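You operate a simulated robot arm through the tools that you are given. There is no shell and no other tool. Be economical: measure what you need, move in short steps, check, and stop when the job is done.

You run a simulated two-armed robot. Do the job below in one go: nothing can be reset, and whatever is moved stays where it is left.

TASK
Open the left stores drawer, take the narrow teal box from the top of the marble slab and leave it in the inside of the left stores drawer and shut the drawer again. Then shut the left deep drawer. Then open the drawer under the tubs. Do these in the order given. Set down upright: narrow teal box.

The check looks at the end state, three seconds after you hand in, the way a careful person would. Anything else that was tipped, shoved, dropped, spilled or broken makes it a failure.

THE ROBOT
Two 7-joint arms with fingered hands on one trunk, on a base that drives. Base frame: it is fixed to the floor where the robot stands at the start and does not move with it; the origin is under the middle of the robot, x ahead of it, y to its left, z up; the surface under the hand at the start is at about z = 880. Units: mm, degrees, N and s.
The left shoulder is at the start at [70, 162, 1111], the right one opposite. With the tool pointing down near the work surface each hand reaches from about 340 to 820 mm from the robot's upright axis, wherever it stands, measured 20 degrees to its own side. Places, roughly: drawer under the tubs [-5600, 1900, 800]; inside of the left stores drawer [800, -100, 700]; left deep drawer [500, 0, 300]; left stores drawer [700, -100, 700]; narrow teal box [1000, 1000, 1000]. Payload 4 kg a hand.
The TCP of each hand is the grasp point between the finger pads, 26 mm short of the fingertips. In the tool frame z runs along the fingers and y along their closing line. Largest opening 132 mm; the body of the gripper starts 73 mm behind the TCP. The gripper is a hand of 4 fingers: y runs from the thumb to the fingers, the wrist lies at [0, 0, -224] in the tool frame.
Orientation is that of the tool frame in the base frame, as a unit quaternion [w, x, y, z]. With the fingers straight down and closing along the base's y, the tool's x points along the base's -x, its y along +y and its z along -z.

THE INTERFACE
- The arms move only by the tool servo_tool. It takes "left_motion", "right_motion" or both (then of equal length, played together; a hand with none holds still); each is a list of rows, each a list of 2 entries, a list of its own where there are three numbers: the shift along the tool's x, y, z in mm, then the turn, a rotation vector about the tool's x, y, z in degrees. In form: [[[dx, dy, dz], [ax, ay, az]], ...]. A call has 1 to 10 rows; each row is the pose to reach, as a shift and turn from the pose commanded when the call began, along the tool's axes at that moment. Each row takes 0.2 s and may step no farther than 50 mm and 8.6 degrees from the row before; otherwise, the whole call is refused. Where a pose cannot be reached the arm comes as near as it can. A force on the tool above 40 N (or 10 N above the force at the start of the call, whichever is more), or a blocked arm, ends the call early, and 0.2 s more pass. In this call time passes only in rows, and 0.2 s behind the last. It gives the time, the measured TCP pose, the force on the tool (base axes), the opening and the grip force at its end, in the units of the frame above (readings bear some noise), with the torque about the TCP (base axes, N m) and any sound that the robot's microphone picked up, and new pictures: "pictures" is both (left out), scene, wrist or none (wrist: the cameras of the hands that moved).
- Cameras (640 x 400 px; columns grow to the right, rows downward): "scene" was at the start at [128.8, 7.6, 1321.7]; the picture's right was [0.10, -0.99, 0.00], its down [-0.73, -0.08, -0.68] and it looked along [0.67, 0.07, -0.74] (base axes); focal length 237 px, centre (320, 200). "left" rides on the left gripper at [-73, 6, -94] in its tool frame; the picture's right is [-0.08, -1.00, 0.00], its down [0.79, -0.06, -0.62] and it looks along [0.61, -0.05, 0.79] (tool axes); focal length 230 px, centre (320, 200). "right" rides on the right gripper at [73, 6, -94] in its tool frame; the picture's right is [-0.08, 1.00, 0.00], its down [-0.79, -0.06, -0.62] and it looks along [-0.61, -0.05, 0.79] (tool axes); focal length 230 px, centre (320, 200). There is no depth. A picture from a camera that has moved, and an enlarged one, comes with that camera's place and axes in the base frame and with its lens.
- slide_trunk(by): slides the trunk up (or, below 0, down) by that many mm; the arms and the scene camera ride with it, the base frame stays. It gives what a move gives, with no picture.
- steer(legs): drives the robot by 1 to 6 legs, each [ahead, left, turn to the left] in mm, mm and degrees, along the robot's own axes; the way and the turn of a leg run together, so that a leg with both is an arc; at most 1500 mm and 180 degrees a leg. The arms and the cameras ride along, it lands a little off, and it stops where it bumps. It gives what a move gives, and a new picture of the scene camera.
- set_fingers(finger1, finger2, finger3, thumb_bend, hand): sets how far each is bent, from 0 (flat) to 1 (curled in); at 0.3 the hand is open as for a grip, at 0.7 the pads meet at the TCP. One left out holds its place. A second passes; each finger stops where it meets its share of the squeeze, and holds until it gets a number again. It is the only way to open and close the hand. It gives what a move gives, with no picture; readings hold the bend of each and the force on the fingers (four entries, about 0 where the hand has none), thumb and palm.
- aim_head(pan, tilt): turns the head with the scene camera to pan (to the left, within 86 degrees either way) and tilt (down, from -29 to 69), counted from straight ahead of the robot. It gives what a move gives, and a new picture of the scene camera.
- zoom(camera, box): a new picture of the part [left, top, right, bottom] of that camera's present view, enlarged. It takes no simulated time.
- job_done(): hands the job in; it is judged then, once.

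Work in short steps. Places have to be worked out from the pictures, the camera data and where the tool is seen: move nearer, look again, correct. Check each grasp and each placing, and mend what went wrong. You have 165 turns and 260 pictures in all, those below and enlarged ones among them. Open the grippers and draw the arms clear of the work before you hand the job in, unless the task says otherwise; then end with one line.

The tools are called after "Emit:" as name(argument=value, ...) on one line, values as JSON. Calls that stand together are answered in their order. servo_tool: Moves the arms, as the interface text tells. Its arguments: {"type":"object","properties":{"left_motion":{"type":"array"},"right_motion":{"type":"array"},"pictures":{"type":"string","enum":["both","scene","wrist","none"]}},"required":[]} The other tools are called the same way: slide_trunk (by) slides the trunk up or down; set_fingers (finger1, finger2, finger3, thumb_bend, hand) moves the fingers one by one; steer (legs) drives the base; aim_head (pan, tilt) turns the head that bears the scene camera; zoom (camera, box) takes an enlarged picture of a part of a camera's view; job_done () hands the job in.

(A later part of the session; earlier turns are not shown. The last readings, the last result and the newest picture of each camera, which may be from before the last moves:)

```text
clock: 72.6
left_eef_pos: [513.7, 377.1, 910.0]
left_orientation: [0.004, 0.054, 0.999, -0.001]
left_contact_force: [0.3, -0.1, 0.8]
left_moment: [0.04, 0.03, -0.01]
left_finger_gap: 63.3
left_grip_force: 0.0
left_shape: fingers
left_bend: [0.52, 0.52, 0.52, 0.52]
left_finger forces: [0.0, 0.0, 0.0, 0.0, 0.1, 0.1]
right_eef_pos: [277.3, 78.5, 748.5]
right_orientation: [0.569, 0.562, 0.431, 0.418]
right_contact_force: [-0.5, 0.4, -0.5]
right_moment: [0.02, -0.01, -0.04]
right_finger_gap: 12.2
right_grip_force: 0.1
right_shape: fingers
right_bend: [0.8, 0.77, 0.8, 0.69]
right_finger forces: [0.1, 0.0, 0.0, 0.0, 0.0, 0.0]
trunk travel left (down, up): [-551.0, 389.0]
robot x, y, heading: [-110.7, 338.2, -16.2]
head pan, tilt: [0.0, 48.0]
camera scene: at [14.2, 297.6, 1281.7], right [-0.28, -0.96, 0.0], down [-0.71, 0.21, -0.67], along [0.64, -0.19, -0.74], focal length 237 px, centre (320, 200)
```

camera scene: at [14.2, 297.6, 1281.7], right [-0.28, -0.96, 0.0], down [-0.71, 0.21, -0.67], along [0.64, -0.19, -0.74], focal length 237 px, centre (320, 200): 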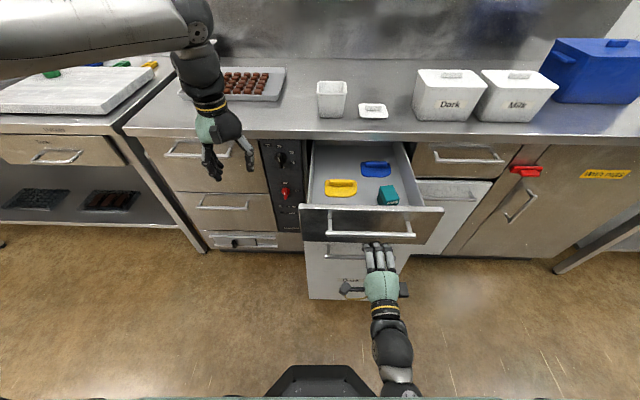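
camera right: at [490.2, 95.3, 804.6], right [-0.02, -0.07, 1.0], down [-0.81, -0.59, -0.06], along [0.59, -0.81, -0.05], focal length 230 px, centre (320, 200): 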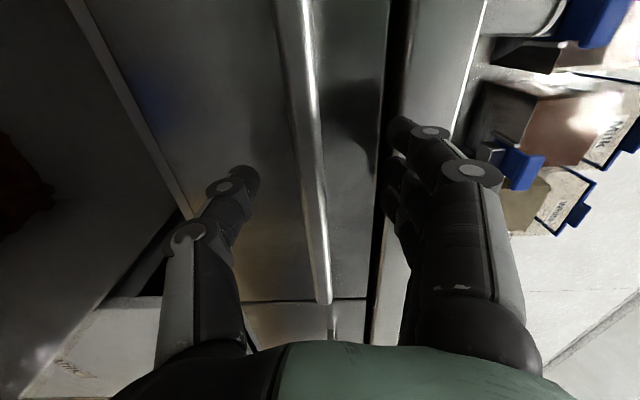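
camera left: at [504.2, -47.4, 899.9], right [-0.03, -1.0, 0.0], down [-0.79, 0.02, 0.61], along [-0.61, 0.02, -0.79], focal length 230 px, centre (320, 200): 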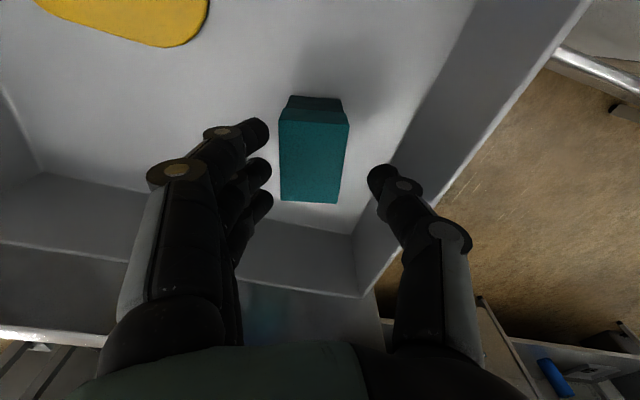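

Fist just short of the panel. Pushing slowly, ~15 mm per row.

Emit:
servo_tool(right_motion=[[[0, 0, 10], [0, 0, 0]], [[0, 0, 20], [0, 0, 0]], [[0, 0, 32], [0, 0, 0]], [[0, 0, 45], [0, 0, 0]], [[0, 0, 60], [0, 0, 0]], [[0, 0, 75], [0, 0, 0]], [[0, 0, 90], [0, 0, 0]], [[0, 0, 105], [0, 0, 0]], [[0, 0, 120], [0, 0, 0]], [[0, 0, 132], [0, 0, 0]]], pictures="scene")

```text
clock: 74.8
left_eef_pos: [513.5, 377.6, 910.4]
left_orientation: [0.004, 0.054, 0.999, -0.002]
left_contact_force: [-0.2, 0.0, 0.3]
left_moment: [0.02, -0.01, -0.01]
left_finger_gap: 63.6
left_grip_force: 0.1
left_shape: fingers
left_bend: [0.52, 0.52, 0.52, 0.52]
left_finger forces: [0.0, 0.0, 0.0, 0.1, 0.0, 0.1]
right_eef_pos: [403.9, 40.6, 748.9]
right_orientation: [0.569, 0.561, 0.431, 0.418]
right_contact_force: [0.3, -0.5, -1.9]
right_moment: [0.01, -0.06, -0.02]
right_finger_gap: 12.2
right_grip_force: 0.8
right_shape: fingers
right_bend: [0.8, 0.78, 0.8, 0.69]
right_finger forces: [0.0, 2.0, 0.1, 0.0, 0.0, 0.0]
trunk travel left (down, up): [-551.0, 389.0]
robot x, y, heading: [-109.6, 333.2, -16.1]
head pan, tilt: [0.0, 48.0]
camera scene: at [13.8, 297.8, 1281.8], right [-0.28, -0.96, 0.0], down [-0.71, 0.21, -0.67], along [0.64, -0.19, -0.74], focal length 237 px, centre (320, 200)
```

scene: 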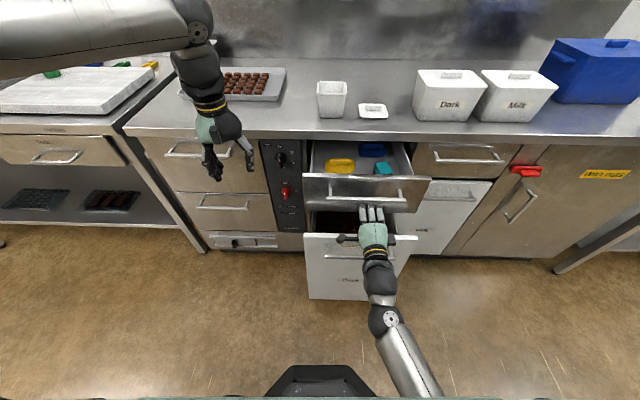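

Drawer moves in smoothly with little force. Continuing.

Emit:
servo_tool(right_motion=[[[0, 0, 15], [0, 0, 0]], [[0, 0, 30], [0, 0, 0]], [[0, 0, 45], [0, 0, 0]], [[0, 0, 60], [0, 0, 0]], [[0, 0, 75], [0, 0, 0]], [[0, 0, 90], [0, 0, 0]], [[0, 0, 105], [0, 0, 0]], [[0, 0, 118], [0, 0, 0]], [[0, 0, 130], [0, 0, 0]], [[0, 0, 140], [0, 0, 0]]], pictures="scene")

```text
clock: 77.0
left_eef_pos: [513.2, 378.0, 909.0]
left_orientation: [0.004, 0.054, 0.999, -0.001]
left_contact_force: [-0.9, 0.1, -0.3]
left_moment: [-0.01, 0.04, 0.01]
left_finger_gap: 63.2
left_grip_force: 0.1
left_shape: fingers
left_bend: [0.52, 0.52, 0.52, 0.52]
left_finger forces: [0.1, 0.0, 0.0, 0.0, 0.0, 0.0]
right_eef_pos: [537.7, 2.0, 748.4]
right_orientation: [0.569, 0.561, 0.431, 0.418]
right_contact_force: [-2.0, 0.5, -2.6]
right_moment: [-0.01, -0.08, 0.01]
right_finger_gap: 12.3
right_grip_force: 1.3
right_shape: fingers
right_bend: [0.8, 0.78, 0.8, 0.69]
right_finger forces: [0.0, 2.7, 0.0, 0.0, 0.1, 0.0]
trunk travel left (down, up): [-551.0, 389.0]
robot x, y, heading: [-110.2, 335.4, -16.0]
head pan, tilt: [0.0, 48.0]
camera scene: at [13.9, 297.7, 1281.8], right [-0.28, -0.96, 0.0], down [-0.71, 0.21, -0.67], along [0.64, -0.19, -0.74], focal length 237 px, centre (320, 200)
```

scene: 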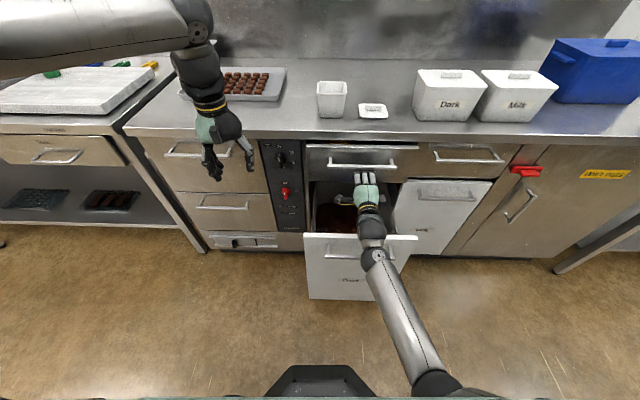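

Almost shut; pushing on until it stops.

Emit:
servo_tool(right_motion=[[[0, 0, 7], [0, 0, 0]], [[0, 0, 14], [0, 0, 0]], [[0, 0, 21], [0, 0, 0]], [[0, 0, 28], [0, 0, 0]], [[0, 0, 35], [0, 0, 0]], [[0, 0, 42], [0, 0, 0]], [[0, 0, 49], [0, 0, 0]], [[0, 0, 56], [0, 0, 0]]], pictures="none")

Emit:
zoom(camera="scene", box=[280, 120, 440, 220])

```text
clock: 78.7
left_eef_pos: [510.7, 378.8, 911.3]
left_orientation: [0.006, 0.055, 0.998, -0.001]
left_contact_force: [0.6, -0.3, -1.0]
left_moment: [0.01, 0.01, -0.02]
left_finger_gap: 63.2
left_grip_force: 0.0
left_shape: fingers
left_bend: [0.52, 0.52, 0.52, 0.52]
left_finger forces: [0.0, 0.0, 0.0, 0.0, 0.1, 0.0]
right_eef_pos: [578.4, -9.4, 742.4]
right_orientation: [0.567, 0.564, 0.433, 0.416]
right_contact_force: [-20.4, 6.9, 2.0]
right_moment: [0.02, 0.05, -0.11]
right_finger_gap: 11.1
right_grip_force: 15.4
right_shape: fingers
right_bend: [0.8, 0.78, 0.8, 0.7]
right_finger forces: [0.1, 2.4, 0.0, 0.0, 28.8, 0.0]
trunk travel left (down, up): [-551.0, 389.0]
robot x, y, heading: [-107.2, 331.4, -16.2]
head pan, tilt: [0.0, 48.0]
stopped in row 8 (right hand): the force on the tool passed its limit at 47 N (the readings are from after the stop); the commanded pose is now the measured one
```

```text
4.00 times, centred on (360, 170) of scene
camera zoom: at [11.1, 298.5, 1282.1], right [-0.28, -0.96, 0.0], down [-0.71, 0.21, -0.67], along [0.64, -0.19, -0.74], focal length 950 px, centre (160, 320)
```

zoom: 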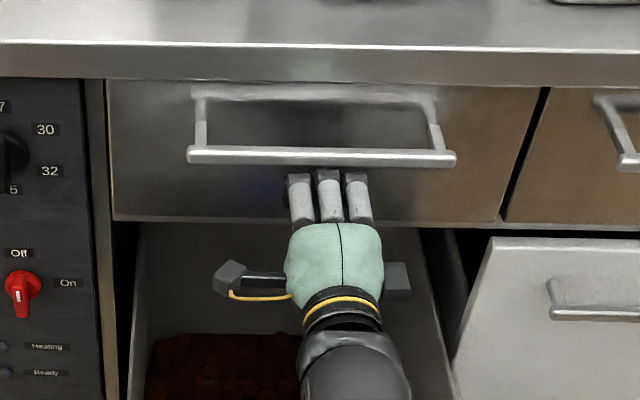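

The stores drawer is flush with its neighbour: shut. Retracting the fist fully clear before lowering for the deep drawer.

Emit:
servo_tool(right_motion=[[[0, 0, -20], [0, 0, 0]], [[0, 0, -55], [0, 0, 0]], [[0, 0, -90], [0, 0, 0]], [[0, 0, -125], [0, 0, 0]], [[0, 0, -160], [0, 0, 0]], [[0, 0, -195], [0, 0, 0]], [[0, 0, -230], [0, 0, 0]], [[0, 0, -265], [0, 0, 0]], [[0, 0, -300], [0, 0, 0]], [[0, 0, -330], [0, 0, 0]]], pictures="both")

```text
clock: 80.9
left_eef_pos: [511.5, 378.8, 910.3]
left_orientation: [0.004, 0.055, 0.998, -0.001]
left_contact_force: [-0.1, -0.3, -0.4]
left_moment: [-0.02, -0.01, 0.0]
left_finger_gap: 63.4
left_grip_force: 0.1
left_shape: fingers
left_bend: [0.52, 0.52, 0.52, 0.52]
left_finger forces: [0.1, 0.1, 0.0, 0.0, 0.0, 0.0]
right_eef_pos: [263.5, 81.6, 746.9]
right_orientation: [0.566, 0.564, 0.434, 0.416]
right_contact_force: [0.3, -0.3, -0.4]
right_moment: [0.0, -0.01, -0.02]
right_finger_gap: 12.1
right_grip_force: 0.0
right_shape: fingers
right_bend: [0.8, 0.78, 0.8, 0.69]
right_finger forces: [0.0, 0.0, 0.0, 0.0, 0.0, 0.1]
trunk travel left (down, up): [-551.0, 389.0]
robot x, y, heading: [-112.8, 333.8, -15.9]
head pan, tilt: [0.0, 48.0]
camera scene: at [12.2, 298.2, 1281.9], right [-0.28, -0.96, 0.0], down [-0.71, 0.21, -0.67], along [0.64, -0.19, -0.74], focal length 237 px, centre (320, 200)
camera right: at [193.7, 177.4, 751.9], right [0.0, -0.06, 1.0], down [-0.81, -0.58, -0.04], along [0.58, -0.81, -0.04], focal length 230 px, centre (320, 200)
```

scene: 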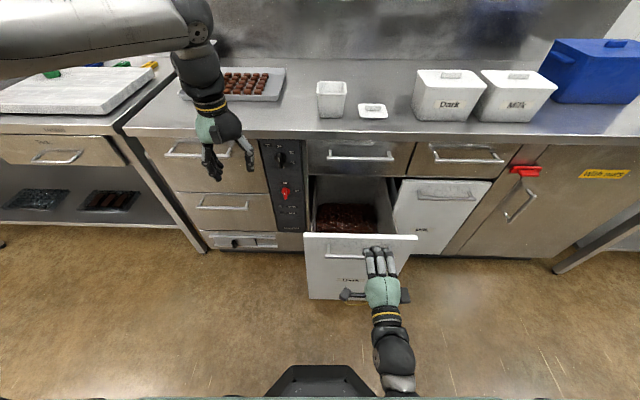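
right: 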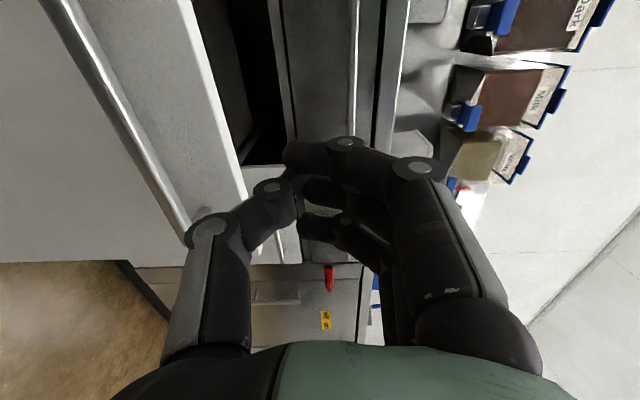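

Stores drawer is closed. The deep drawer's front spans about z 110–660 at N≈345, with its handle near z≈590; I'll bring the fist down to z≈525 to push below the handle.

Emit:
slide_trunk(by=-130)

Emit:
servo_tool(right_motion=[[[0, -30, 0], [0, 0, 0]], [[0, -60, 0], [0, 0, 0]], [[0, -90, 0], [0, 0, 0]]], pictures="both")

```text
clock: 82.4
left_eef_pos: [511.6, 377.8, 780.5]
left_orientation: [0.004, 0.055, 0.998, -0.002]
left_contact_force: [0.3, -0.4, -0.1]
left_moment: [0.02, -0.03, 0.01]
left_finger_gap: 63.1
left_grip_force: 0.0
left_shape: fingers
left_bend: [0.52, 0.52, 0.52, 0.52]
left_finger forces: [0.0, 0.0, 0.0, 0.0, 0.0, 0.0]
right_eef_pos: [263.4, 81.2, 617.6]
right_orientation: [0.567, 0.564, 0.434, 0.415]
right_contact_force: [0.3, -0.4, 0.2]
right_moment: [-0.01, -0.03, 0.03]
right_finger_gap: 12.0
right_grip_force: 0.0
right_shape: fingers
right_bend: [0.8, 0.78, 0.8, 0.69]
right_finger forces: [0.0, 0.1, 0.0, 0.0, 0.0, 0.1]
trunk travel left (down, up): [-421.0, 519.0]
robot x, y, heading: [-112.0, 336.9, -16.3]
head pan, tilt: [0.0, 48.0]
```

```text
clock: 83.2
left_eef_pos: [511.3, 378.1, 780.1]
left_orientation: [0.005, 0.055, 0.998, -0.001]
left_contact_force: [-0.1, 0.6, 0.6]
left_moment: [0.02, -0.01, -0.02]
left_finger_gap: 63.6
left_grip_force: 0.0
left_shape: fingers
left_bend: [0.52, 0.52, 0.52, 0.52]
left_finger forces: [0.0, 0.1, 0.0, 0.0, 0.0, 0.1]
right_eef_pos: [261.7, 79.3, 526.4]
right_orientation: [0.567, 0.564, 0.433, 0.416]
right_contact_force: [0.9, -0.2, 0.2]
right_moment: [-0.01, -0.03, -0.02]
right_finger_gap: 11.9
right_grip_force: 0.1
right_shape: fingers
right_bend: [0.8, 0.78, 0.8, 0.69]
right_finger forces: [0.1, 0.0, 0.0, 0.1, 0.0, 0.0]
trunk travel left (down, up): [-421.0, 519.0]
robot x, y, heading: [-107.8, 334.8, -16.1]
head pan, tilt: [0.0, 48.0]
camera scene: at [12.9, 297.9, 1151.8], right [-0.28, -0.96, 0.0], down [-0.71, 0.21, -0.67], along [0.64, -0.19, -0.74], focal length 237 px, centre (320, 200)
camera right: at [192.6, 176.1, 531.2], right [0.0, -0.06, 1.0], down [-0.81, -0.58, -0.04], along [0.58, -0.81, -0.04], focal length 230 px, centre (320, 200)
```

scene: 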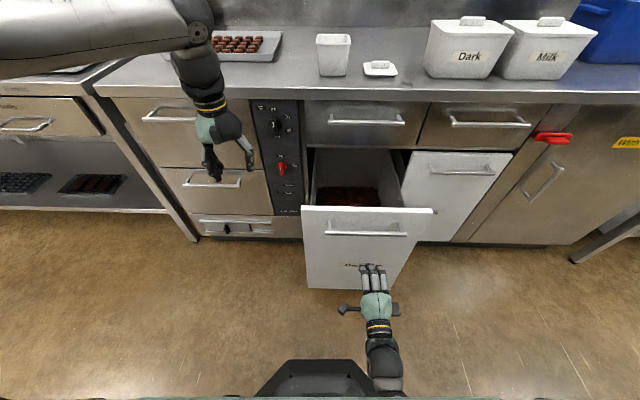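
right: 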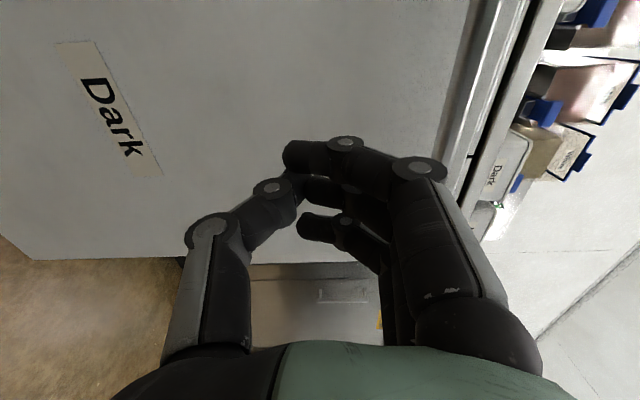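

The fist is centred on the deep drawer's front, below its handle. Pushing slowly.

Emit:
servo_tool(right_motion=[[[0, 0, 25], [0, 0, 0]], [[0, 0, 45], [0, 0, 0]], [[0, 0, 60], [0, 0, 0]], [[0, 0, 75], [0, 0, 0]], [[0, 0, 90], [0, 0, 0]], [[0, 0, 105], [0, 0, 0]], [[0, 0, 120], [0, 0, 0]], [[0, 0, 135], [0, 0, 0]], [[0, 0, 150], [0, 0, 0]], [[0, 0, 165], [0, 0, 0]]], pictures="scene")

```text
clock: 85.4
left_eef_pos: [512.0, 378.1, 779.6]
left_orientation: [0.005, 0.055, 0.998, -0.001]
left_contact_force: [-0.4, 0.1, 0.5]
left_moment: [0.02, 0.01, -0.01]
left_finger_gap: 63.4
left_grip_force: 0.0
left_shape: fingers
left_bend: [0.52, 0.52, 0.52, 0.52]
left_finger forces: [0.1, 0.0, 0.0, 0.0, 0.1, 0.0]
right_eef_pos: [422.5, 34.5, 524.9]
right_orientation: [0.566, 0.564, 0.434, 0.416]
right_contact_force: [-0.5, 0.5, 0.6]
right_moment: [0.0, 0.0, -0.01]
right_finger_gap: 12.0
right_grip_force: 0.1
right_shape: fingers
right_bend: [0.8, 0.78, 0.8, 0.69]
right_finger forces: [0.0, 0.0, 0.0, 0.0, 0.1, 0.0]
trunk travel left (down, up): [-421.0, 519.0]
robot x, y, heading: [-107.8, 336.0, -16.3]
head pan, tilt: [0.0, 48.0]
camera scene: at [13.2, 297.9, 1151.7], right [-0.28, -0.96, 0.0], down [-0.71, 0.21, -0.67], along [0.64, -0.19, -0.74], focal length 237 px, centre (320, 200)
```

scene: 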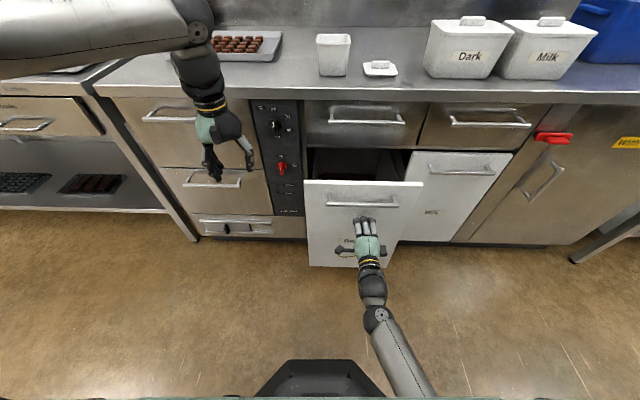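

Moving smoothly. Continuing to the stop.

Emit:
servo_tool(right_motion=[[[0, 0, 15], [0, 0, 0]], [[0, 0, 30], [0, 0, 0]], [[0, 0, 45], [0, 0, 0]], [[0, 0, 60], [0, 0, 0]], [[0, 0, 75], [0, 0, 0]], [[0, 0, 90], [0, 0, 0]], [[0, 0, 102], [0, 0, 0]], [[0, 0, 112], [0, 0, 0]], [[0, 0, 122], [0, 0, 0]], [[0, 0, 130], [0, 0, 0]]], pictures="none")

Emit:
servo_tool(right_motion=[[[0, 0, 7], [0, 0, 0]], [[0, 0, 14], [0, 0, 0]], [[0, 0, 21], [0, 0, 0]], [[0, 0, 28], [0, 0, 0]], [[0, 0, 35], [0, 0, 0]], [[0, 0, 42], [0, 0, 0]], [[0, 0, 49], [0, 0, 0]], [[0, 0, 56], [0, 0, 0]], [[0, 0, 63], [0, 0, 0]]], pictures="scene")

```text
clock: 87.6
left_eef_pos: [511.9, 378.6, 780.5]
left_orientation: [0.004, 0.055, 0.998, 0.0]
left_contact_force: [0.0, -0.6, 0.4]
left_moment: [0.02, -0.01, 0.04]
left_finger_gap: 63.4
left_grip_force: 0.1
left_shape: fingers
left_bend: [0.52, 0.52, 0.52, 0.52]
left_finger forces: [0.1, 0.0, 0.1, 0.0, 0.1, 0.0]
right_eef_pos: [546.6, -1.8, 523.8]
right_orientation: [0.566, 0.565, 0.433, 0.417]
right_contact_force: [-0.3, 0.4, 0.0]
right_moment: [-0.01, 0.02, -0.02]
right_finger_gap: 12.3
right_grip_force: 0.2
right_shape: fingers
right_bend: [0.8, 0.78, 0.8, 0.69]
right_finger forces: [0.0, 0.1, 0.1, 0.0, 0.0, 0.0]
trunk travel left (down, up): [-421.0, 519.0]
robot x, y, heading: [-109.9, 335.2, -16.0]
head pan, tilt: [0.0, 48.0]
```

```text
clock: 89.1
left_eef_pos: [509.2, 378.5, 781.8]
left_orientation: [0.005, 0.056, 0.998, -0.002]
left_contact_force: [-0.2, -0.3, -0.8]
left_moment: [-0.03, 0.01, 0.02]
left_finger_gap: 63.2
left_grip_force: 0.0
left_shape: fingers
left_bend: [0.52, 0.52, 0.52, 0.52]
left_finger forces: [0.0, 0.1, 0.1, 0.0, 0.0, 0.1]
right_eef_pos: [578.2, -12.0, 517.7]
right_orientation: [0.565, 0.565, 0.435, 0.414]
right_contact_force: [-21.9, 6.2, 7.3]
right_moment: [-0.04, 0.1, -0.11]
right_finger_gap: 10.9
right_grip_force: 18.1
right_shape: fingers
right_bend: [0.8, 0.79, 0.8, 0.71]
right_finger forces: [0.0, 0.0, 0.1, 0.0, 35.7, 0.1]
trunk travel left (down, up): [-421.0, 519.0]
robot x, y, heading: [-111.3, 333.8, -16.4]
head pan, tilt: [0.0, 48.0]
stopped in row 7 (right hand): the force on the tool passed its limit at 46 N (the readings are from after the stop); the commanded pose is now the measured one
camera scene: at [9.9, 298.8, 1152.2], right [-0.28, -0.96, 0.0], down [-0.71, 0.21, -0.67], along [0.64, -0.19, -0.74], focal length 237 px, centre (320, 200)
```

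scene: 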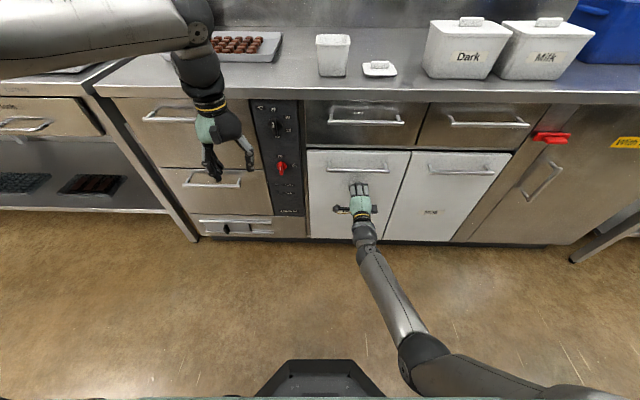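

Both drawers look flush with their neighbours; checking with a zoom while retracting.

Emit:
servo_tool(right_motion=[[[0, 0, -20], [0, 0, 0]], [[0, 0, -55], [0, 0, 0]], [[0, 0, -90], [0, 0, 0]], [[0, 0, -125], [0, 0, 0]], [[0, 0, -160], [0, 0, 0]], [[0, 0, -195], [0, 0, 0]], [[0, 0, -230], [0, 0, 0]]], pictures="none")

Emit:
zoom(camera="scene", box=[260, 80, 548, 260])

```text
clock: 90.7
left_eef_pos: [510.1, 378.1, 780.8]
left_orientation: [0.005, 0.055, 0.998, 0.0]
left_contact_force: [0.2, -0.1, 0.1]
left_moment: [0.04, -0.03, -0.04]
left_finger_gap: 63.4
left_grip_force: 0.1
left_shape: fingers
left_bend: [0.52, 0.52, 0.52, 0.52]
left_finger forces: [0.0, 0.1, 0.0, 0.0, 0.0, 0.0]
right_eef_pos: [359.3, 51.7, 520.8]
right_orientation: [0.565, 0.566, 0.436, 0.413]
right_contact_force: [0.5, -0.1, -0.6]
right_moment: [0.0, -0.02, 0.03]
right_finger_gap: 12.3
right_grip_force: 0.0
right_shape: fingers
right_bend: [0.8, 0.79, 0.8, 0.69]
right_finger forces: [0.1, 0.1, 0.0, 0.1, 0.0, 0.1]
trunk travel left (down, up): [-421.0, 519.0]
robot x, y, heading: [-109.9, 335.1, -16.1]
head pan, tilt: [0.0, 48.0]
```

```text
2.22 times, centred on (404, 170) of scene
camera zoom: at [11.6, 298.1, 1151.9], right [-0.28, -0.96, 0.0], down [-0.71, 0.21, -0.67], along [0.64, -0.19, -0.74], focal length 528 px, centre (133, 267)
```

zoom: 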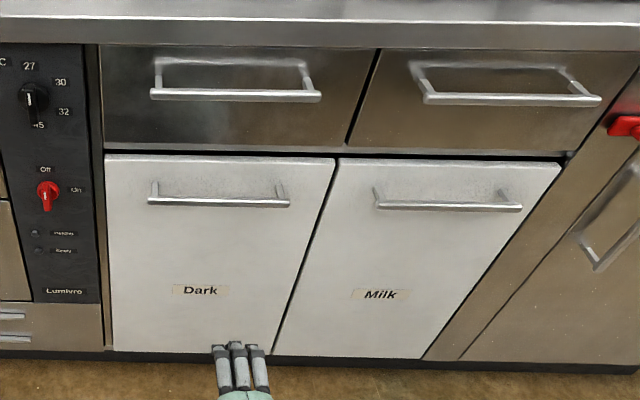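

Both drawers are shut, as the zoom shows. Next the far drawer near (−5600, 1900). I'll raise the trunk, then look around left and right to plan the route.

Emit:
slide_trunk(by=260)

Emit:
aim_head(pan=86, tilt=15)

Emit:
aim_head(pan=-86, tilt=15)

```text
clock: 93.3
left_eef_pos: [512.1, 378.3, 1041.0]
left_orientation: [0.005, 0.055, 0.998, -0.001]
left_contact_force: [-1.0, 0.2, 0.1]
left_moment: [-0.03, 0.01, -0.01]
left_finger_gap: 63.6
left_grip_force: 0.0
left_shape: fingers
left_bend: [0.52, 0.52, 0.52, 0.52]
left_finger forces: [0.1, 0.0, 0.1, 0.0, 0.1, 0.0]
right_eef_pos: [359.9, 51.7, 781.2]
right_orientation: [0.564, 0.567, 0.436, 0.413]
right_contact_force: [-1.1, 0.0, 0.1]
right_moment: [0.02, 0.01, 0.01]
right_finger_gap: 12.1
right_grip_force: 0.1
right_shape: fingers
right_bend: [0.8, 0.79, 0.8, 0.69]
right_finger forces: [0.0, 0.0, 0.1, 0.0, 0.1, 0.1]
trunk travel left (down, up): [-681.0, 259.0]
robot x, y, heading: [-112.5, 333.3, -16.2]
head pan, tilt: [0.0, 48.0]
```

```text
clock: 94.9
left_eef_pos: [511.0, 377.5, 1040.4]
left_orientation: [0.005, 0.055, 0.998, -0.001]
left_contact_force: [-0.3, 0.0, -0.2]
left_moment: [0.01, 0.0, 0.01]
left_finger_gap: 63.4
left_grip_force: 0.1
left_shape: fingers
left_bend: [0.52, 0.52, 0.52, 0.52]
left_finger forces: [0.0, 0.0, 0.0, 0.0, 0.0, 0.1]
right_eef_pos: [359.8, 51.3, 780.2]
right_orientation: [0.564, 0.568, 0.435, 0.413]
right_contact_force: [0.3, 0.4, 0.8]
right_moment: [0.0, 0.01, 0.0]
right_finger_gap: 12.3
right_grip_force: 0.2
right_shape: fingers
right_bend: [0.8, 0.79, 0.8, 0.69]
right_finger forces: [0.0, 0.1, 0.0, 0.0, 0.0, 0.0]
trunk travel left (down, up): [-681.0, 259.0]
robot x, y, heading: [-110.9, 330.6, -16.1]
head pan, tilt: [85.9, 15.0]
camera scene: at [-30.9, 407.7, 1462.8], right [0.94, -0.35, 0.0], down [-0.09, -0.24, -0.97], along [0.34, 0.91, -0.26], focal length 237 px, centre (320, 200)
```

scene: 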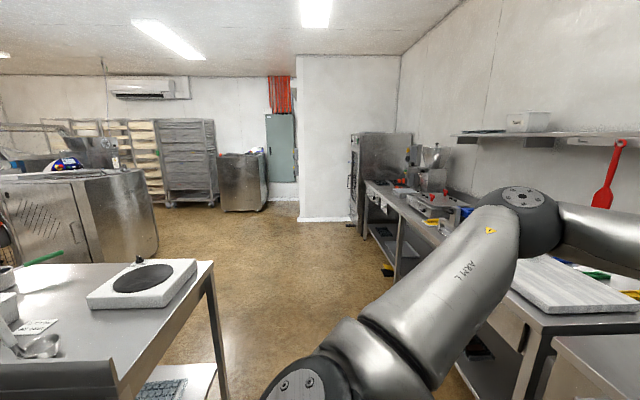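

```text
clock: 97.5
left_eef_pos: [511.5, 378.3, 1040.8]
left_orientation: [0.004, 0.055, 0.999, -0.001]
left_contact_force: [-0.2, 0.2, 0.5]
left_moment: [-0.01, -0.02, 0.03]
left_finger_gap: 63.4
left_grip_force: 0.1
left_shape: fingers
left_bend: [0.52, 0.52, 0.52, 0.52]
left_finger forces: [0.0, 0.0, 0.0, 0.1, 0.1, 0.0]
right_eef_pos: [360.3, 50.4, 781.2]
right_orientation: [0.564, 0.567, 0.436, 0.413]
right_contact_force: [0.3, 0.2, -0.5]
right_moment: [-0.02, 0.0, -0.02]
right_finger_gap: 12.0
right_grip_force: 0.1
right_shape: fingers
right_bend: [0.8, 0.79, 0.8, 0.69]
right_finger forces: [0.0, 0.0, 0.0, 0.1, 0.0, 0.0]
trunk travel left (down, up): [-681.0, 259.0]
robot x, y, heading: [-112.1, 331.1, -16.4]
head pan, tilt: [-85.9, 15.0]
camera scene: at [-83.2, 228.8, 1462.8], right [-0.98, 0.21, 0.0], down [0.05, 0.25, -0.97], along [-0.2, -0.94, -0.26], focal length 237 px, centre (320, 200)
```

scene: 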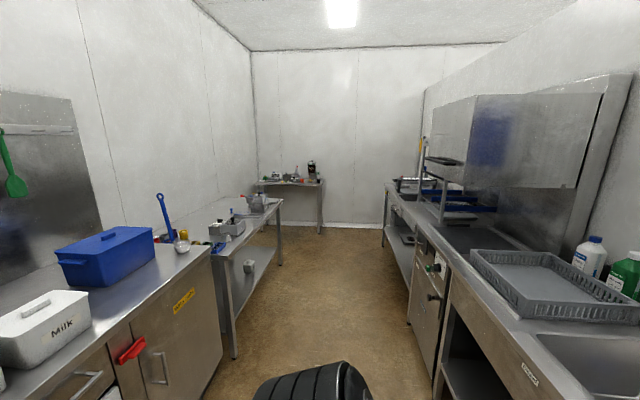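

To the right is a dead end; the way to the far area is left past the worktable's end (E≈1450), then back. I'll drive left ~1650 mm and turn to face the other way.

Emit:
steer(legs=[[0, 1000, 0], [0, 650, 0], [0, 0, 90]])

Emit:
aim_head(pan=40, tilt=20)

```text
clock: 109.8
left_eef_pos: [310.4, 2554.6, 1041.2]
left_orientation: [0.003, -0.666, 0.746, 0.003]
left_contact_force: [-0.3, -0.1, 0.1]
left_moment: [-0.01, 0.01, 0.01]
left_finger_gap: 63.5
left_grip_force: 0.1
left_shape: fingers
left_bend: [0.52, 0.52, 0.52, 0.52]
left_finger forces: [0.0, 0.1, 0.0, 0.0, 0.1, 0.0]
right_eef_pos: [636.8, 2403.2, 781.3]
right_orientation: [0.107, 0.093, 0.708, 0.691]
right_contact_force: [-0.5, -0.9, 0.5]
right_moment: [0.02, 0.02, 0.0]
right_finger_gap: 12.0
right_grip_force: 0.0
right_shape: fingers
right_bend: [0.8, 0.79, 0.8, 0.69]
right_finger forces: [0.1, 0.0, 0.0, 0.1, 0.0, 0.0]
trunk travel left (down, up): [-681.0, 259.0]
robot x, y, heading: [352.2, 1931.6, 73.8]
head pan, tilt: [-85.9, 15.0]
camera scene: at [457.1, 1959.6, 1462.8], right [-0.21, -0.98, 0.0], down [-0.25, 0.06, -0.97], along [0.94, -0.21, -0.26], focal length 237 px, centre (320, 200)
```

scene: 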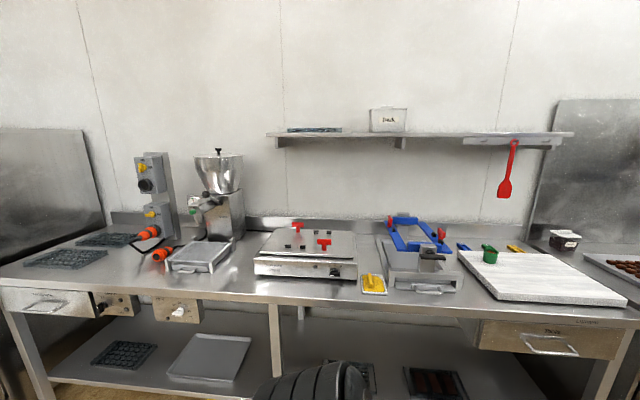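

```text
clock: 111.9
left_eef_pos: [310.7, 2553.8, 1039.9]
left_orientation: [0.004, -0.667, 0.745, 0.002]
left_contact_force: [0.3, 0.1, 0.8]
left_moment: [-0.02, 0.0, -0.02]
left_finger_gap: 63.4
left_grip_force: 0.0
left_shape: fingers
left_bend: [0.52, 0.52, 0.52, 0.52]
left_finger forces: [0.0, 0.1, 0.0, 0.0, 0.0, 0.1]
right_eef_pos: [637.4, 2402.6, 779.7]
right_orientation: [0.107, 0.095, 0.709, 0.691]
right_contact_force: [0.7, -0.2, 0.0]
right_moment: [-0.02, -0.01, 0.01]
right_finger_gap: 12.0
right_grip_force: 0.0
right_shape: fingers
right_bend: [0.8, 0.79, 0.8, 0.69]
right_finger forces: [0.0, 0.0, 0.0, 0.1, 0.0, 0.1]
trunk travel left (down, up): [-681.0, 259.0]
robot x, y, heading: [348.0, 1931.9, 73.3]
head pan, tilt: [40.0, 20.0]
camera scene: at [328.6, 2064.9, 1454.7], right [0.92, 0.4, 0.0], down [0.14, -0.31, -0.94], along [-0.38, 0.86, -0.34], focal length 237 px, centre (320, 200)
```

scene: 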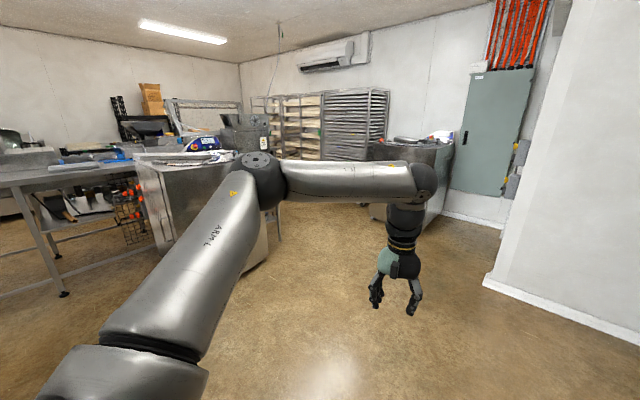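

Continuing the turn to face the back of the room.

Emit:
steer(legs=[[0, 0, 90]])

Emit:
aim_head(pan=0, tilt=15)

Emit:
aim_head(pan=45, tilt=15)

```text
clock: 116.1
left_eef_pos: [-268.9, 1879.8, 1040.1]
left_orientation: [0.0, 0.999, -0.047, -0.004]
left_contact_force: [0.1, 0.5, -0.2]
left_moment: [-0.02, 0.02, -0.01]
left_finger_gap: 63.3
left_grip_force: 0.0
left_shape: fingers
left_bend: [0.52, 0.52, 0.52, 0.52]
left_finger forces: [0.0, 0.0, 0.0, 0.0, 0.0, 0.0]
right_eef_pos: [-124.2, 2208.0, 781.1]
right_orientation: [-0.418, -0.44, 0.563, 0.56]
right_contact_force: [-0.1, 0.4, 0.3]
right_moment: [-0.01, 0.02, 0.01]
right_finger_gap: 12.1
right_grip_force: 0.1
right_shape: fingers
right_bend: [0.8, 0.79, 0.8, 0.69]
right_finger forces: [0.0, 0.0, 0.1, 0.1, 0.1, 0.0]
trunk travel left (down, up): [-681.0, 259.0]
robot x, y, heading: [351.4, 1932.5, 164.5]
head pan, tilt: [40.0, 20.0]
camera scene: at [218.6, 1905.9, 1454.7], right [-0.42, 0.91, 0.0], down [0.31, 0.14, -0.94], along [-0.85, -0.39, -0.34], focal length 237 px, centre (320, 200)
```

scene: 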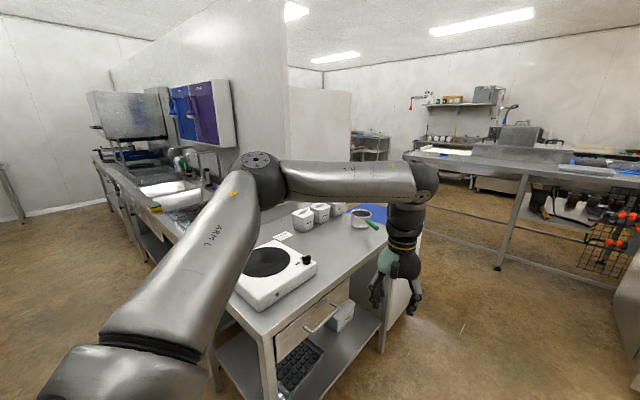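

```text
clock: 117.2
left_eef_pos: [-270.3, 1878.2, 1040.4]
left_orientation: [-0.001, 0.999, -0.047, -0.004]
left_contact_force: [-0.5, -1.4, -0.4]
left_moment: [-0.03, -0.01, 0.02]
left_finger_gap: 63.4
left_grip_force: 0.1
left_shape: fingers
left_bend: [0.52, 0.52, 0.52, 0.52]
left_finger forces: [0.0, 0.0, 0.0, 0.1, 0.0, 0.1]
right_eef_pos: [-123.3, 2208.6, 779.6]
right_orientation: [-0.418, -0.44, 0.564, 0.561]
right_contact_force: [0.0, 0.2, 0.5]
right_moment: [0.0, 0.0, 0.02]
right_finger_gap: 12.0
right_grip_force: 0.0
right_shape: fingers
right_bend: [0.8, 0.79, 0.8, 0.69]
right_finger forces: [0.0, 0.1, 0.0, 0.0, 0.0, 0.1]
trunk travel left (down, up): [-681.0, 259.0]
robot x, y, heading: [352.5, 1932.5, 164.7]
head pan, tilt: [0.0, 15.0]
camera scene: at [213.2, 1969.4, 1462.8], right [0.26, 0.96, 0.0], down [0.25, -0.07, -0.97], along [-0.93, 0.26, -0.26], focal length 237 px, centre (320, 200)
```

scene: 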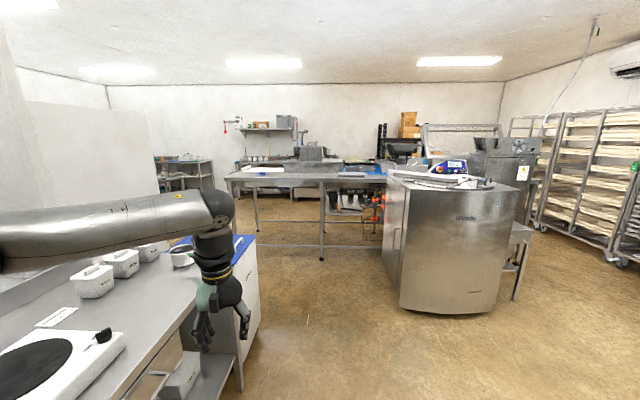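

```text
clock: 118.3
left_eef_pos: [-269.0, 1879.4, 1039.6]
left_orientation: [-0.001, 0.999, -0.047, -0.004]
left_contact_force: [0.3, -0.1, 0.6]
left_moment: [-0.02, -0.01, -0.01]
left_finger_gap: 63.3
left_grip_force: 0.1
left_shape: fingers
left_bend: [0.52, 0.52, 0.52, 0.52]
left_finger forces: [0.1, 0.0, 0.0, 0.1, 0.0, 0.0]
right_eef_pos: [-124.3, 2208.6, 779.9]
right_orientation: [-0.417, -0.44, 0.564, 0.56]
right_contact_force: [0.2, -1.0, -0.5]
right_moment: [0.02, 0.0, 0.01]
right_finger_gap: 12.0
right_grip_force: 0.1
right_shape: fingers
right_bend: [0.8, 0.79, 0.8, 0.69]
right_finger forces: [0.0, 0.0, 0.0, 0.0, 0.1, 0.0]
trunk travel left (down, up): [-681.0, 259.0]
robot x, y, heading: [353.3, 1934.8, 164.7]
head pan, tilt: [45.0, 15.0]
camera scene: at [222.0, 1898.6, 1462.8], right [-0.49, 0.87, 0.0], down [0.23, 0.13, -0.97], along [-0.84, -0.48, -0.26], focal length 237 px, centre (320, 200)
```

scene: 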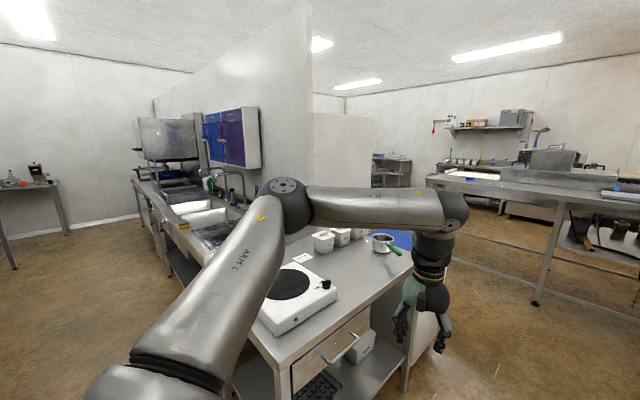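

The target projects to around pixel (253,166) in the straight-ahead view: the far wall's counter. Looking straight and zooming.

Emit:
aim_head(pan=12, tilt=12)

Emit:
zoom(camera="scene", box=[200, 90, 440, 240])

```text
clock: 119.3
left_eef_pos: [-270.1, 1879.5, 1040.2]
left_orientation: [-0.001, 0.999, -0.047, -0.004]
left_contact_force: [0.8, -0.1, -0.6]
left_moment: [0.01, 0.01, 0.04]
left_finger_gap: 63.4
left_grip_force: 0.1
left_shape: fingers
left_bend: [0.52, 0.52, 0.52, 0.52]
left_finger forces: [0.1, 0.0, 0.0, 0.1, 0.0, 0.1]
right_eef_pos: [-124.0, 2208.9, 781.0]
right_orientation: [-0.417, -0.44, 0.564, 0.56]
right_contact_force: [-0.3, 0.5, -1.0]
right_moment: [0.01, -0.02, 0.0]
right_finger_gap: 12.1
right_grip_force: 0.1
right_shape: fingers
right_bend: [0.8, 0.79, 0.8, 0.69]
right_finger forces: [0.1, 0.0, 0.1, 0.0, 0.1, 0.1]
trunk travel left (down, up): [-681.0, 259.0]
robot x, y, heading: [353.3, 1935.2, 164.5]
head pan, tilt: [12.0, 12.0]
camera scene: at [210.2, 1950.1, 1467.7], right [0.06, 1.0, 0.0], down [0.21, -0.01, -0.98], along [-0.98, 0.06, -0.21], focal length 237 px, centre (320, 200)
```

scene: 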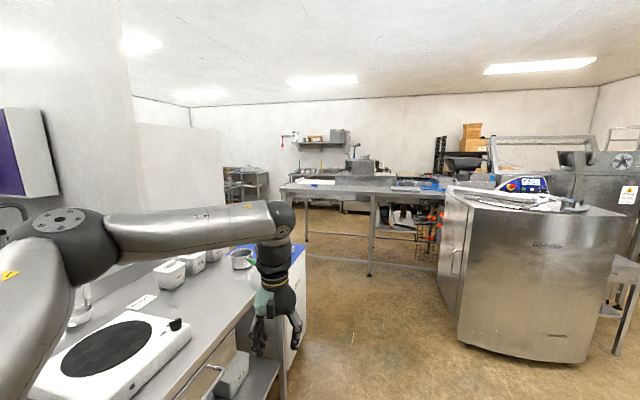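

```text
2.67 times, centred on (320, 165) of scene
camera zoom: at [210.2, 1950.1, 1467.7], right [0.06, 1.0, 0.0], down [0.21, -0.01, -0.98], along [-0.98, 0.06, -0.21], focal length 633 px, centre (320, 293)
```

zoom: 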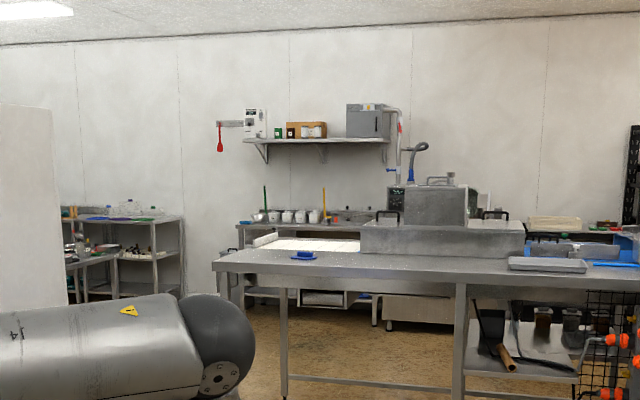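

The tubs stand on the far-wall counter, behind a long conveyor table whose left end is around E≈580. The aisle ahead (E≈1450–2650) is free; I'll drive ahead 2250 mm and look again.

Emit:
steer(legs=[[1200, 0, 0], [1000, 0, 0]])

Emit:
aim_head(pan=45, tilt=20)

```text
clock: 129.8
left_eef_pos: [-2343.2, 2428.7, 1037.2]
left_orientation: [0.005, 0.999, -0.038, 0.009]
left_contact_force: [6.8, -1.5, 1.9]
left_moment: [-0.11, -0.11, 0.27]
left_finger_gap: 64.7
left_grip_force: 3.7
left_shape: fingers
left_bend: [0.52, 0.52, 0.52, 0.52]
left_finger forces: [7.0, 0.0, 0.1, 0.0, 0.0, 0.1]
right_eef_pos: [-2211.1, 2761.0, 781.9]
right_orientation: [-0.422, -0.444, 0.56, 0.558]
right_contact_force: [-0.1, 0.2, 0.1]
right_moment: [-0.02, 0.0, 0.01]
right_finger_gap: 12.2
right_grip_force: 0.0
right_shape: fingers
right_bend: [0.8, 0.79, 0.8, 0.69]
right_finger forces: [0.0, 0.0, 0.0, 0.0, 0.1, 0.0]
trunk travel left (down, up): [-681.0, 259.0]
robot x, y, heading: [-1729.0, 2490.4, 165.3]
head pan, tilt: [12.0, 12.0]
stopped in leg 2: the force on the tool passed its limit at 54 N (the readings are from after the stop); the commanded pose is now the measured one
camera scene: at [-1872.5, 2508.3, 1467.9], right [0.05, 1.0, 0.0], down [0.21, -0.01, -0.98], along [-0.98, 0.04, -0.21], focal length 237 px, centre (320, 200)
```

scene: 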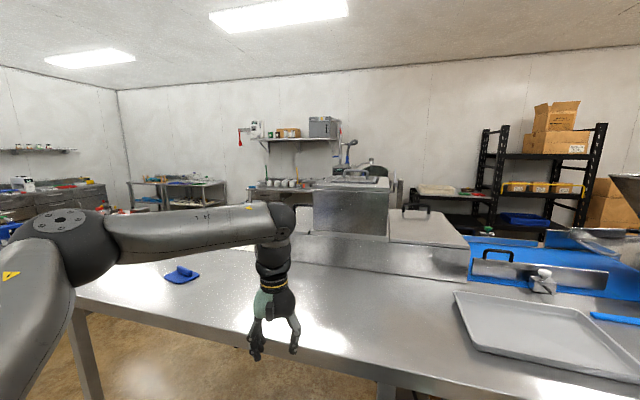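

```text
clock: 130.7
left_eef_pos: [-2343.9, 2429.7, 1038.2]
left_orientation: [0.003, 0.999, -0.039, 0.008]
left_contact_force: [9.0, -1.3, 1.0]
left_moment: [-0.11, -0.18, 0.36]
left_finger_gap: 64.4
left_grip_force: 4.9
left_shape: fingers
left_bend: [0.52, 0.52, 0.52, 0.52]
left_finger forces: [9.1, 0.0, 0.0, 0.0, 0.0, 0.1]
right_eef_pos: [-2211.3, 2761.1, 781.1]
right_orientation: [-0.422, -0.443, 0.561, 0.558]
right_contact_force: [-0.6, 0.6, 0.4]
right_moment: [0.02, -0.01, 0.0]
right_finger_gap: 12.2
right_grip_force: 0.1
right_shape: fingers
right_bend: [0.8, 0.79, 0.8, 0.69]
right_finger forces: [0.0, 0.1, 0.0, 0.0, 0.0, 0.1]
trunk travel left (down, up): [-681.0, 259.0]
robot x, y, heading: [-1729.9, 2491.1, 165.3]
head pan, tilt: [45.0, 20.0]
camera scene: at [-1859.3, 2456.3, 1454.9], right [-0.5, 0.86, 0.0], down [0.29, 0.17, -0.94], along [-0.81, -0.47, -0.34], focal length 237 px, centre (320, 200)
```

scene: 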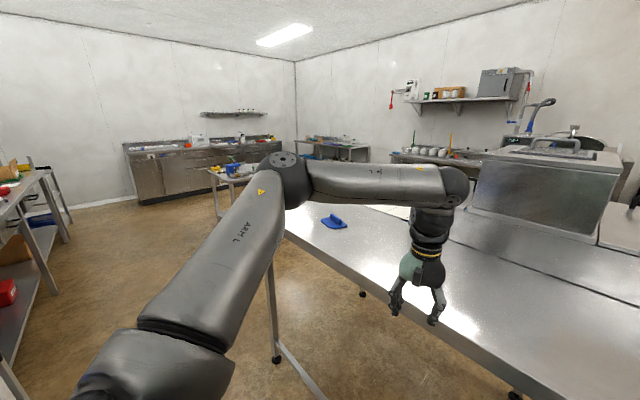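

The left hand touched the conveyor's cover — the table is nearer than estimated. Backing off at once, then I'll tuck both arms before going left around the table.

Emit:
steer(legs=[[-200, 0, 0]])

Emit:
servo_tool(left_motion=[[[30, 0, 0], [0, 0, 0]], [[60, 0, 0], [0, 0, 0]], [[90, 0, 0], [0, 0, 0]], [[120, 0, 0], [0, 0, 0]], [[150, 0, 0], [0, 0, 0]], [[175, 0, 0], [0, 0, 0]]], right_motion=[[[0, 0, -25], [0, 0, 0]], [[0, 0, -50], [0, 0, 0]], [[0, 0, -75], [0, 0, 0]], [[0, 0, -95], [0, 0, 0]], [[0, 0, -115], [0, 0, 0]], [[0, 0, -130], [0, 0, 0]]], pictures="none")

Emit:
aim_head(pan=20, tilt=40)

```text
clock: 132.3
left_eef_pos: [-2151.9, 2377.4, 1037.7]
left_orientation: [0.004, 0.999, -0.038, 0.008]
left_contact_force: [-0.7, -0.3, 0.0]
left_moment: [0.0, -0.02, 0.0]
left_finger_gap: 64.0
left_grip_force: 0.1
left_shape: fingers
left_bend: [0.52, 0.52, 0.52, 0.52]
left_finger forces: [0.1, 0.0, 0.0, 0.0, 0.0, 0.1]
right_eef_pos: [-2017.3, 2708.9, 780.3]
right_orientation: [-0.423, -0.444, 0.56, 0.557]
right_contact_force: [-0.5, 0.2, 0.0]
right_moment: [0.0, 0.0, -0.03]
right_finger_gap: 12.0
right_grip_force: 0.1
right_shape: fingers
right_bend: [0.8, 0.79, 0.8, 0.69]
right_finger forces: [0.0, 0.1, 0.1, 0.1, 0.1, 0.0]
trunk travel left (down, up): [-681.0, 259.0]
robot x, y, heading: [-1535.6, 2443.3, 165.7]
head pan, tilt: [45.0, 20.0]
camera scene: at [-1667.3, 2405.7, 1454.6], right [-0.51, 0.86, 0.0], down [0.29, 0.17, -0.94], along [-0.81, -0.48, -0.34], focal length 237 px, centre (320, 200)
```

scene: 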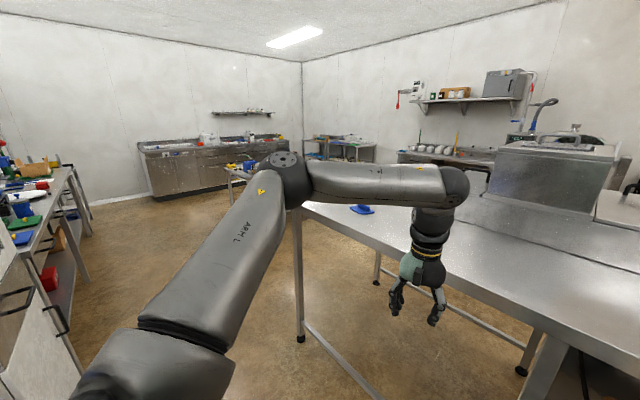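

```text
clock: 133.7
left_eef_pos: [-1976.6, 2364.6, 1041.4]
left_orientation: [0.002, 0.999, -0.038, 0.007]
left_contact_force: [0.1, -0.4, -0.5]
left_moment: [-0.04, 0.0, -0.04]
left_finger_gap: 63.6
left_grip_force: 0.1
left_shape: fingers
left_bend: [0.52, 0.52, 0.52, 0.52]
left_finger forces: [0.1, 0.0, 0.0, 0.0, 0.0, 0.0]
right_eef_pos: [-1891.0, 2677.7, 784.4]
right_orientation: [-0.422, -0.444, 0.56, 0.557]
right_contact_force: [0.6, 0.4, 0.0]
right_moment: [0.01, 0.01, -0.01]
right_finger_gap: 12.1
right_grip_force: 0.0
right_shape: fingers
right_bend: [0.8, 0.79, 0.8, 0.69]
right_finger forces: [0.1, 0.0, 0.0, 0.1, 0.0, 0.0]
trunk travel left (down, up): [-681.0, 259.0]
robot x, y, heading: [-1536.6, 2442.5, 165.6]
head pan, tilt: [45.0, 20.0]
```

```text
clock: 134.6
left_eef_pos: [-1978.3, 2364.9, 1041.2]
left_orientation: [0.003, 0.999, -0.038, 0.008]
left_contact_force: [0.4, 0.3, 0.2]
left_moment: [-0.02, 0.0, -0.02]
left_finger_gap: 63.9
left_grip_force: 0.0
left_shape: fingers
left_bend: [0.52, 0.52, 0.52, 0.52]
left_finger forces: [0.0, 0.0, 0.0, 0.0, 0.0, 0.0]
right_eef_pos: [-1892.3, 2677.6, 785.2]
right_orientation: [-0.422, -0.444, 0.56, 0.557]
right_contact_force: [-0.1, -0.1, 0.1]
right_moment: [-0.02, -0.05, -0.03]
right_finger_gap: 12.0
right_grip_force: 0.1
right_shape: fingers
right_bend: [0.8, 0.79, 0.8, 0.69]
right_finger forces: [0.1, 0.1, 0.0, 0.1, 0.0, 0.0]
trunk travel left (down, up): [-681.0, 259.0]
robot x, y, heading: [-1540.0, 2440.0, 165.5]
head pan, tilt: [20.0, 40.0]
camera scene: at [-1671.5, 2444.7, 1423.3], right [-0.1, 1.0, 0.0], down [0.64, 0.06, -0.77], along [-0.76, -0.07, -0.64], focal length 237 px, centre (320, 200)
```

scene: 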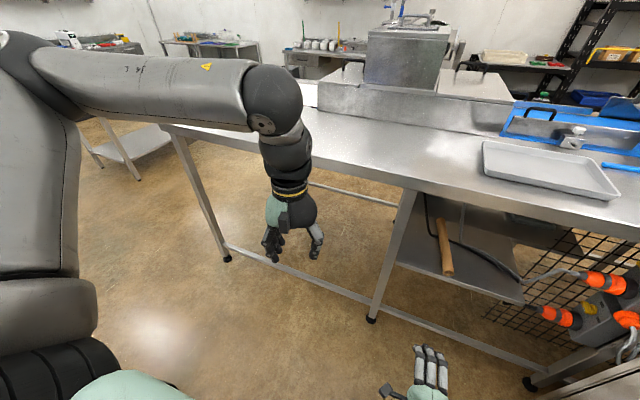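

Now the geometry is clear: table feet at N≈−2960, left end E≈600–880; small table further left at E<−600. I'll go slightly forward, straighten, and drive left ~1650 mm.

Emit:
steer(legs=[[165, 0, -1.5], [0, 850, 0], [0, 820, 0]])

Emit:
aim_head(pan=0, tilt=25)

```text
clock: 144.2
left_eef_pos: [-2602.4, 822.0, 1040.4]
left_orientation: [0.003, 0.998, -0.055, 0.007]
left_contact_force: [0.4, -0.8, 0.6]
left_moment: [-0.01, 0.0, -0.01]
left_finger_gap: 63.8
left_grip_force: 0.0
left_shape: fingers
left_bend: [0.52, 0.52, 0.52, 0.52]
left_finger forces: [0.0, 0.0, 0.1, 0.0, 0.1, 0.0]
right_eef_pos: [-2507.5, 1131.7, 784.7]
right_orientation: [-0.413, -0.435, 0.567, 0.565]
right_contact_force: [-0.3, -0.4, 0.7]
right_moment: [0.01, -0.02, 0.0]
right_finger_gap: 11.9
right_grip_force: 0.1
right_shape: fingers
right_bend: [0.8, 0.79, 0.8, 0.69]
right_finger forces: [0.1, 0.0, 0.0, 0.1, 0.0, 0.0]
trunk travel left (down, up): [-681.0, 259.0]
robot x, y, heading: [-2162.2, 884.4, 163.5]
head pan, tilt: [20.0, 40.0]
camera scene: at [-2295.2, 891.9, 1423.3], right [-0.06, 1.0, 0.0], down [0.64, 0.04, -0.77], along [-0.76, -0.05, -0.64], focal length 237 px, centre (320, 200)
```

scene: 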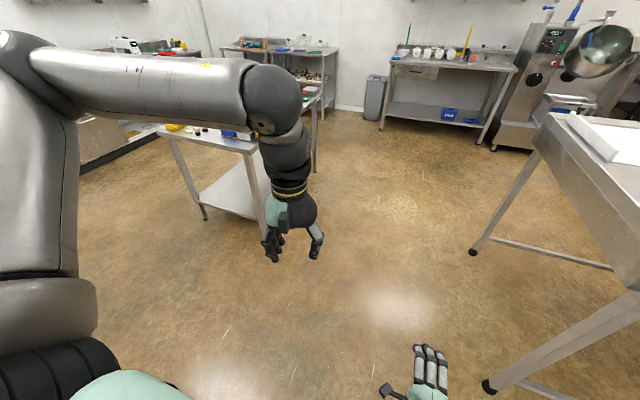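

```text
clock: 145.0
left_eef_pos: [-2603.3, 822.4, 1040.3]
left_orientation: [0.004, 0.998, -0.055, 0.007]
left_contact_force: [0.8, -0.5, 0.1]
left_moment: [-0.02, 0.0, 0.0]
left_finger_gap: 64.0
left_grip_force: 0.0
left_shape: fingers
left_bend: [0.52, 0.52, 0.52, 0.52]
left_finger forces: [0.1, 0.0, 0.0, 0.1, 0.0, 0.0]
right_eef_pos: [-2508.4, 1133.3, 784.1]
right_orientation: [-0.412, -0.437, 0.567, 0.564]
right_contact_force: [0.4, 0.2, 0.7]
right_moment: [0.03, -0.01, -0.01]
right_finger_gap: 12.3
right_grip_force: 0.1
right_shape: fingers
right_bend: [0.8, 0.79, 0.8, 0.69]
right_finger forces: [0.0, 0.0, 0.0, 0.0, 0.0, 0.0]
trunk travel left (down, up): [-681.0, 259.0]
robot x, y, heading: [-2162.1, 884.1, 163.7]
head pan, tilt: [0.0, 25.0]
camera scene: at [-2298.6, 923.3, 1446.5], right [0.28, 0.96, 0.0], down [0.41, -0.12, -0.91], along [-0.87, 0.26, -0.42], focal length 237 px, centre (320, 200)
```

scene: 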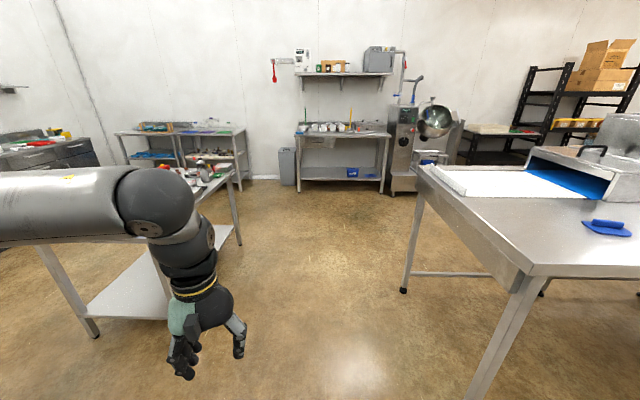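

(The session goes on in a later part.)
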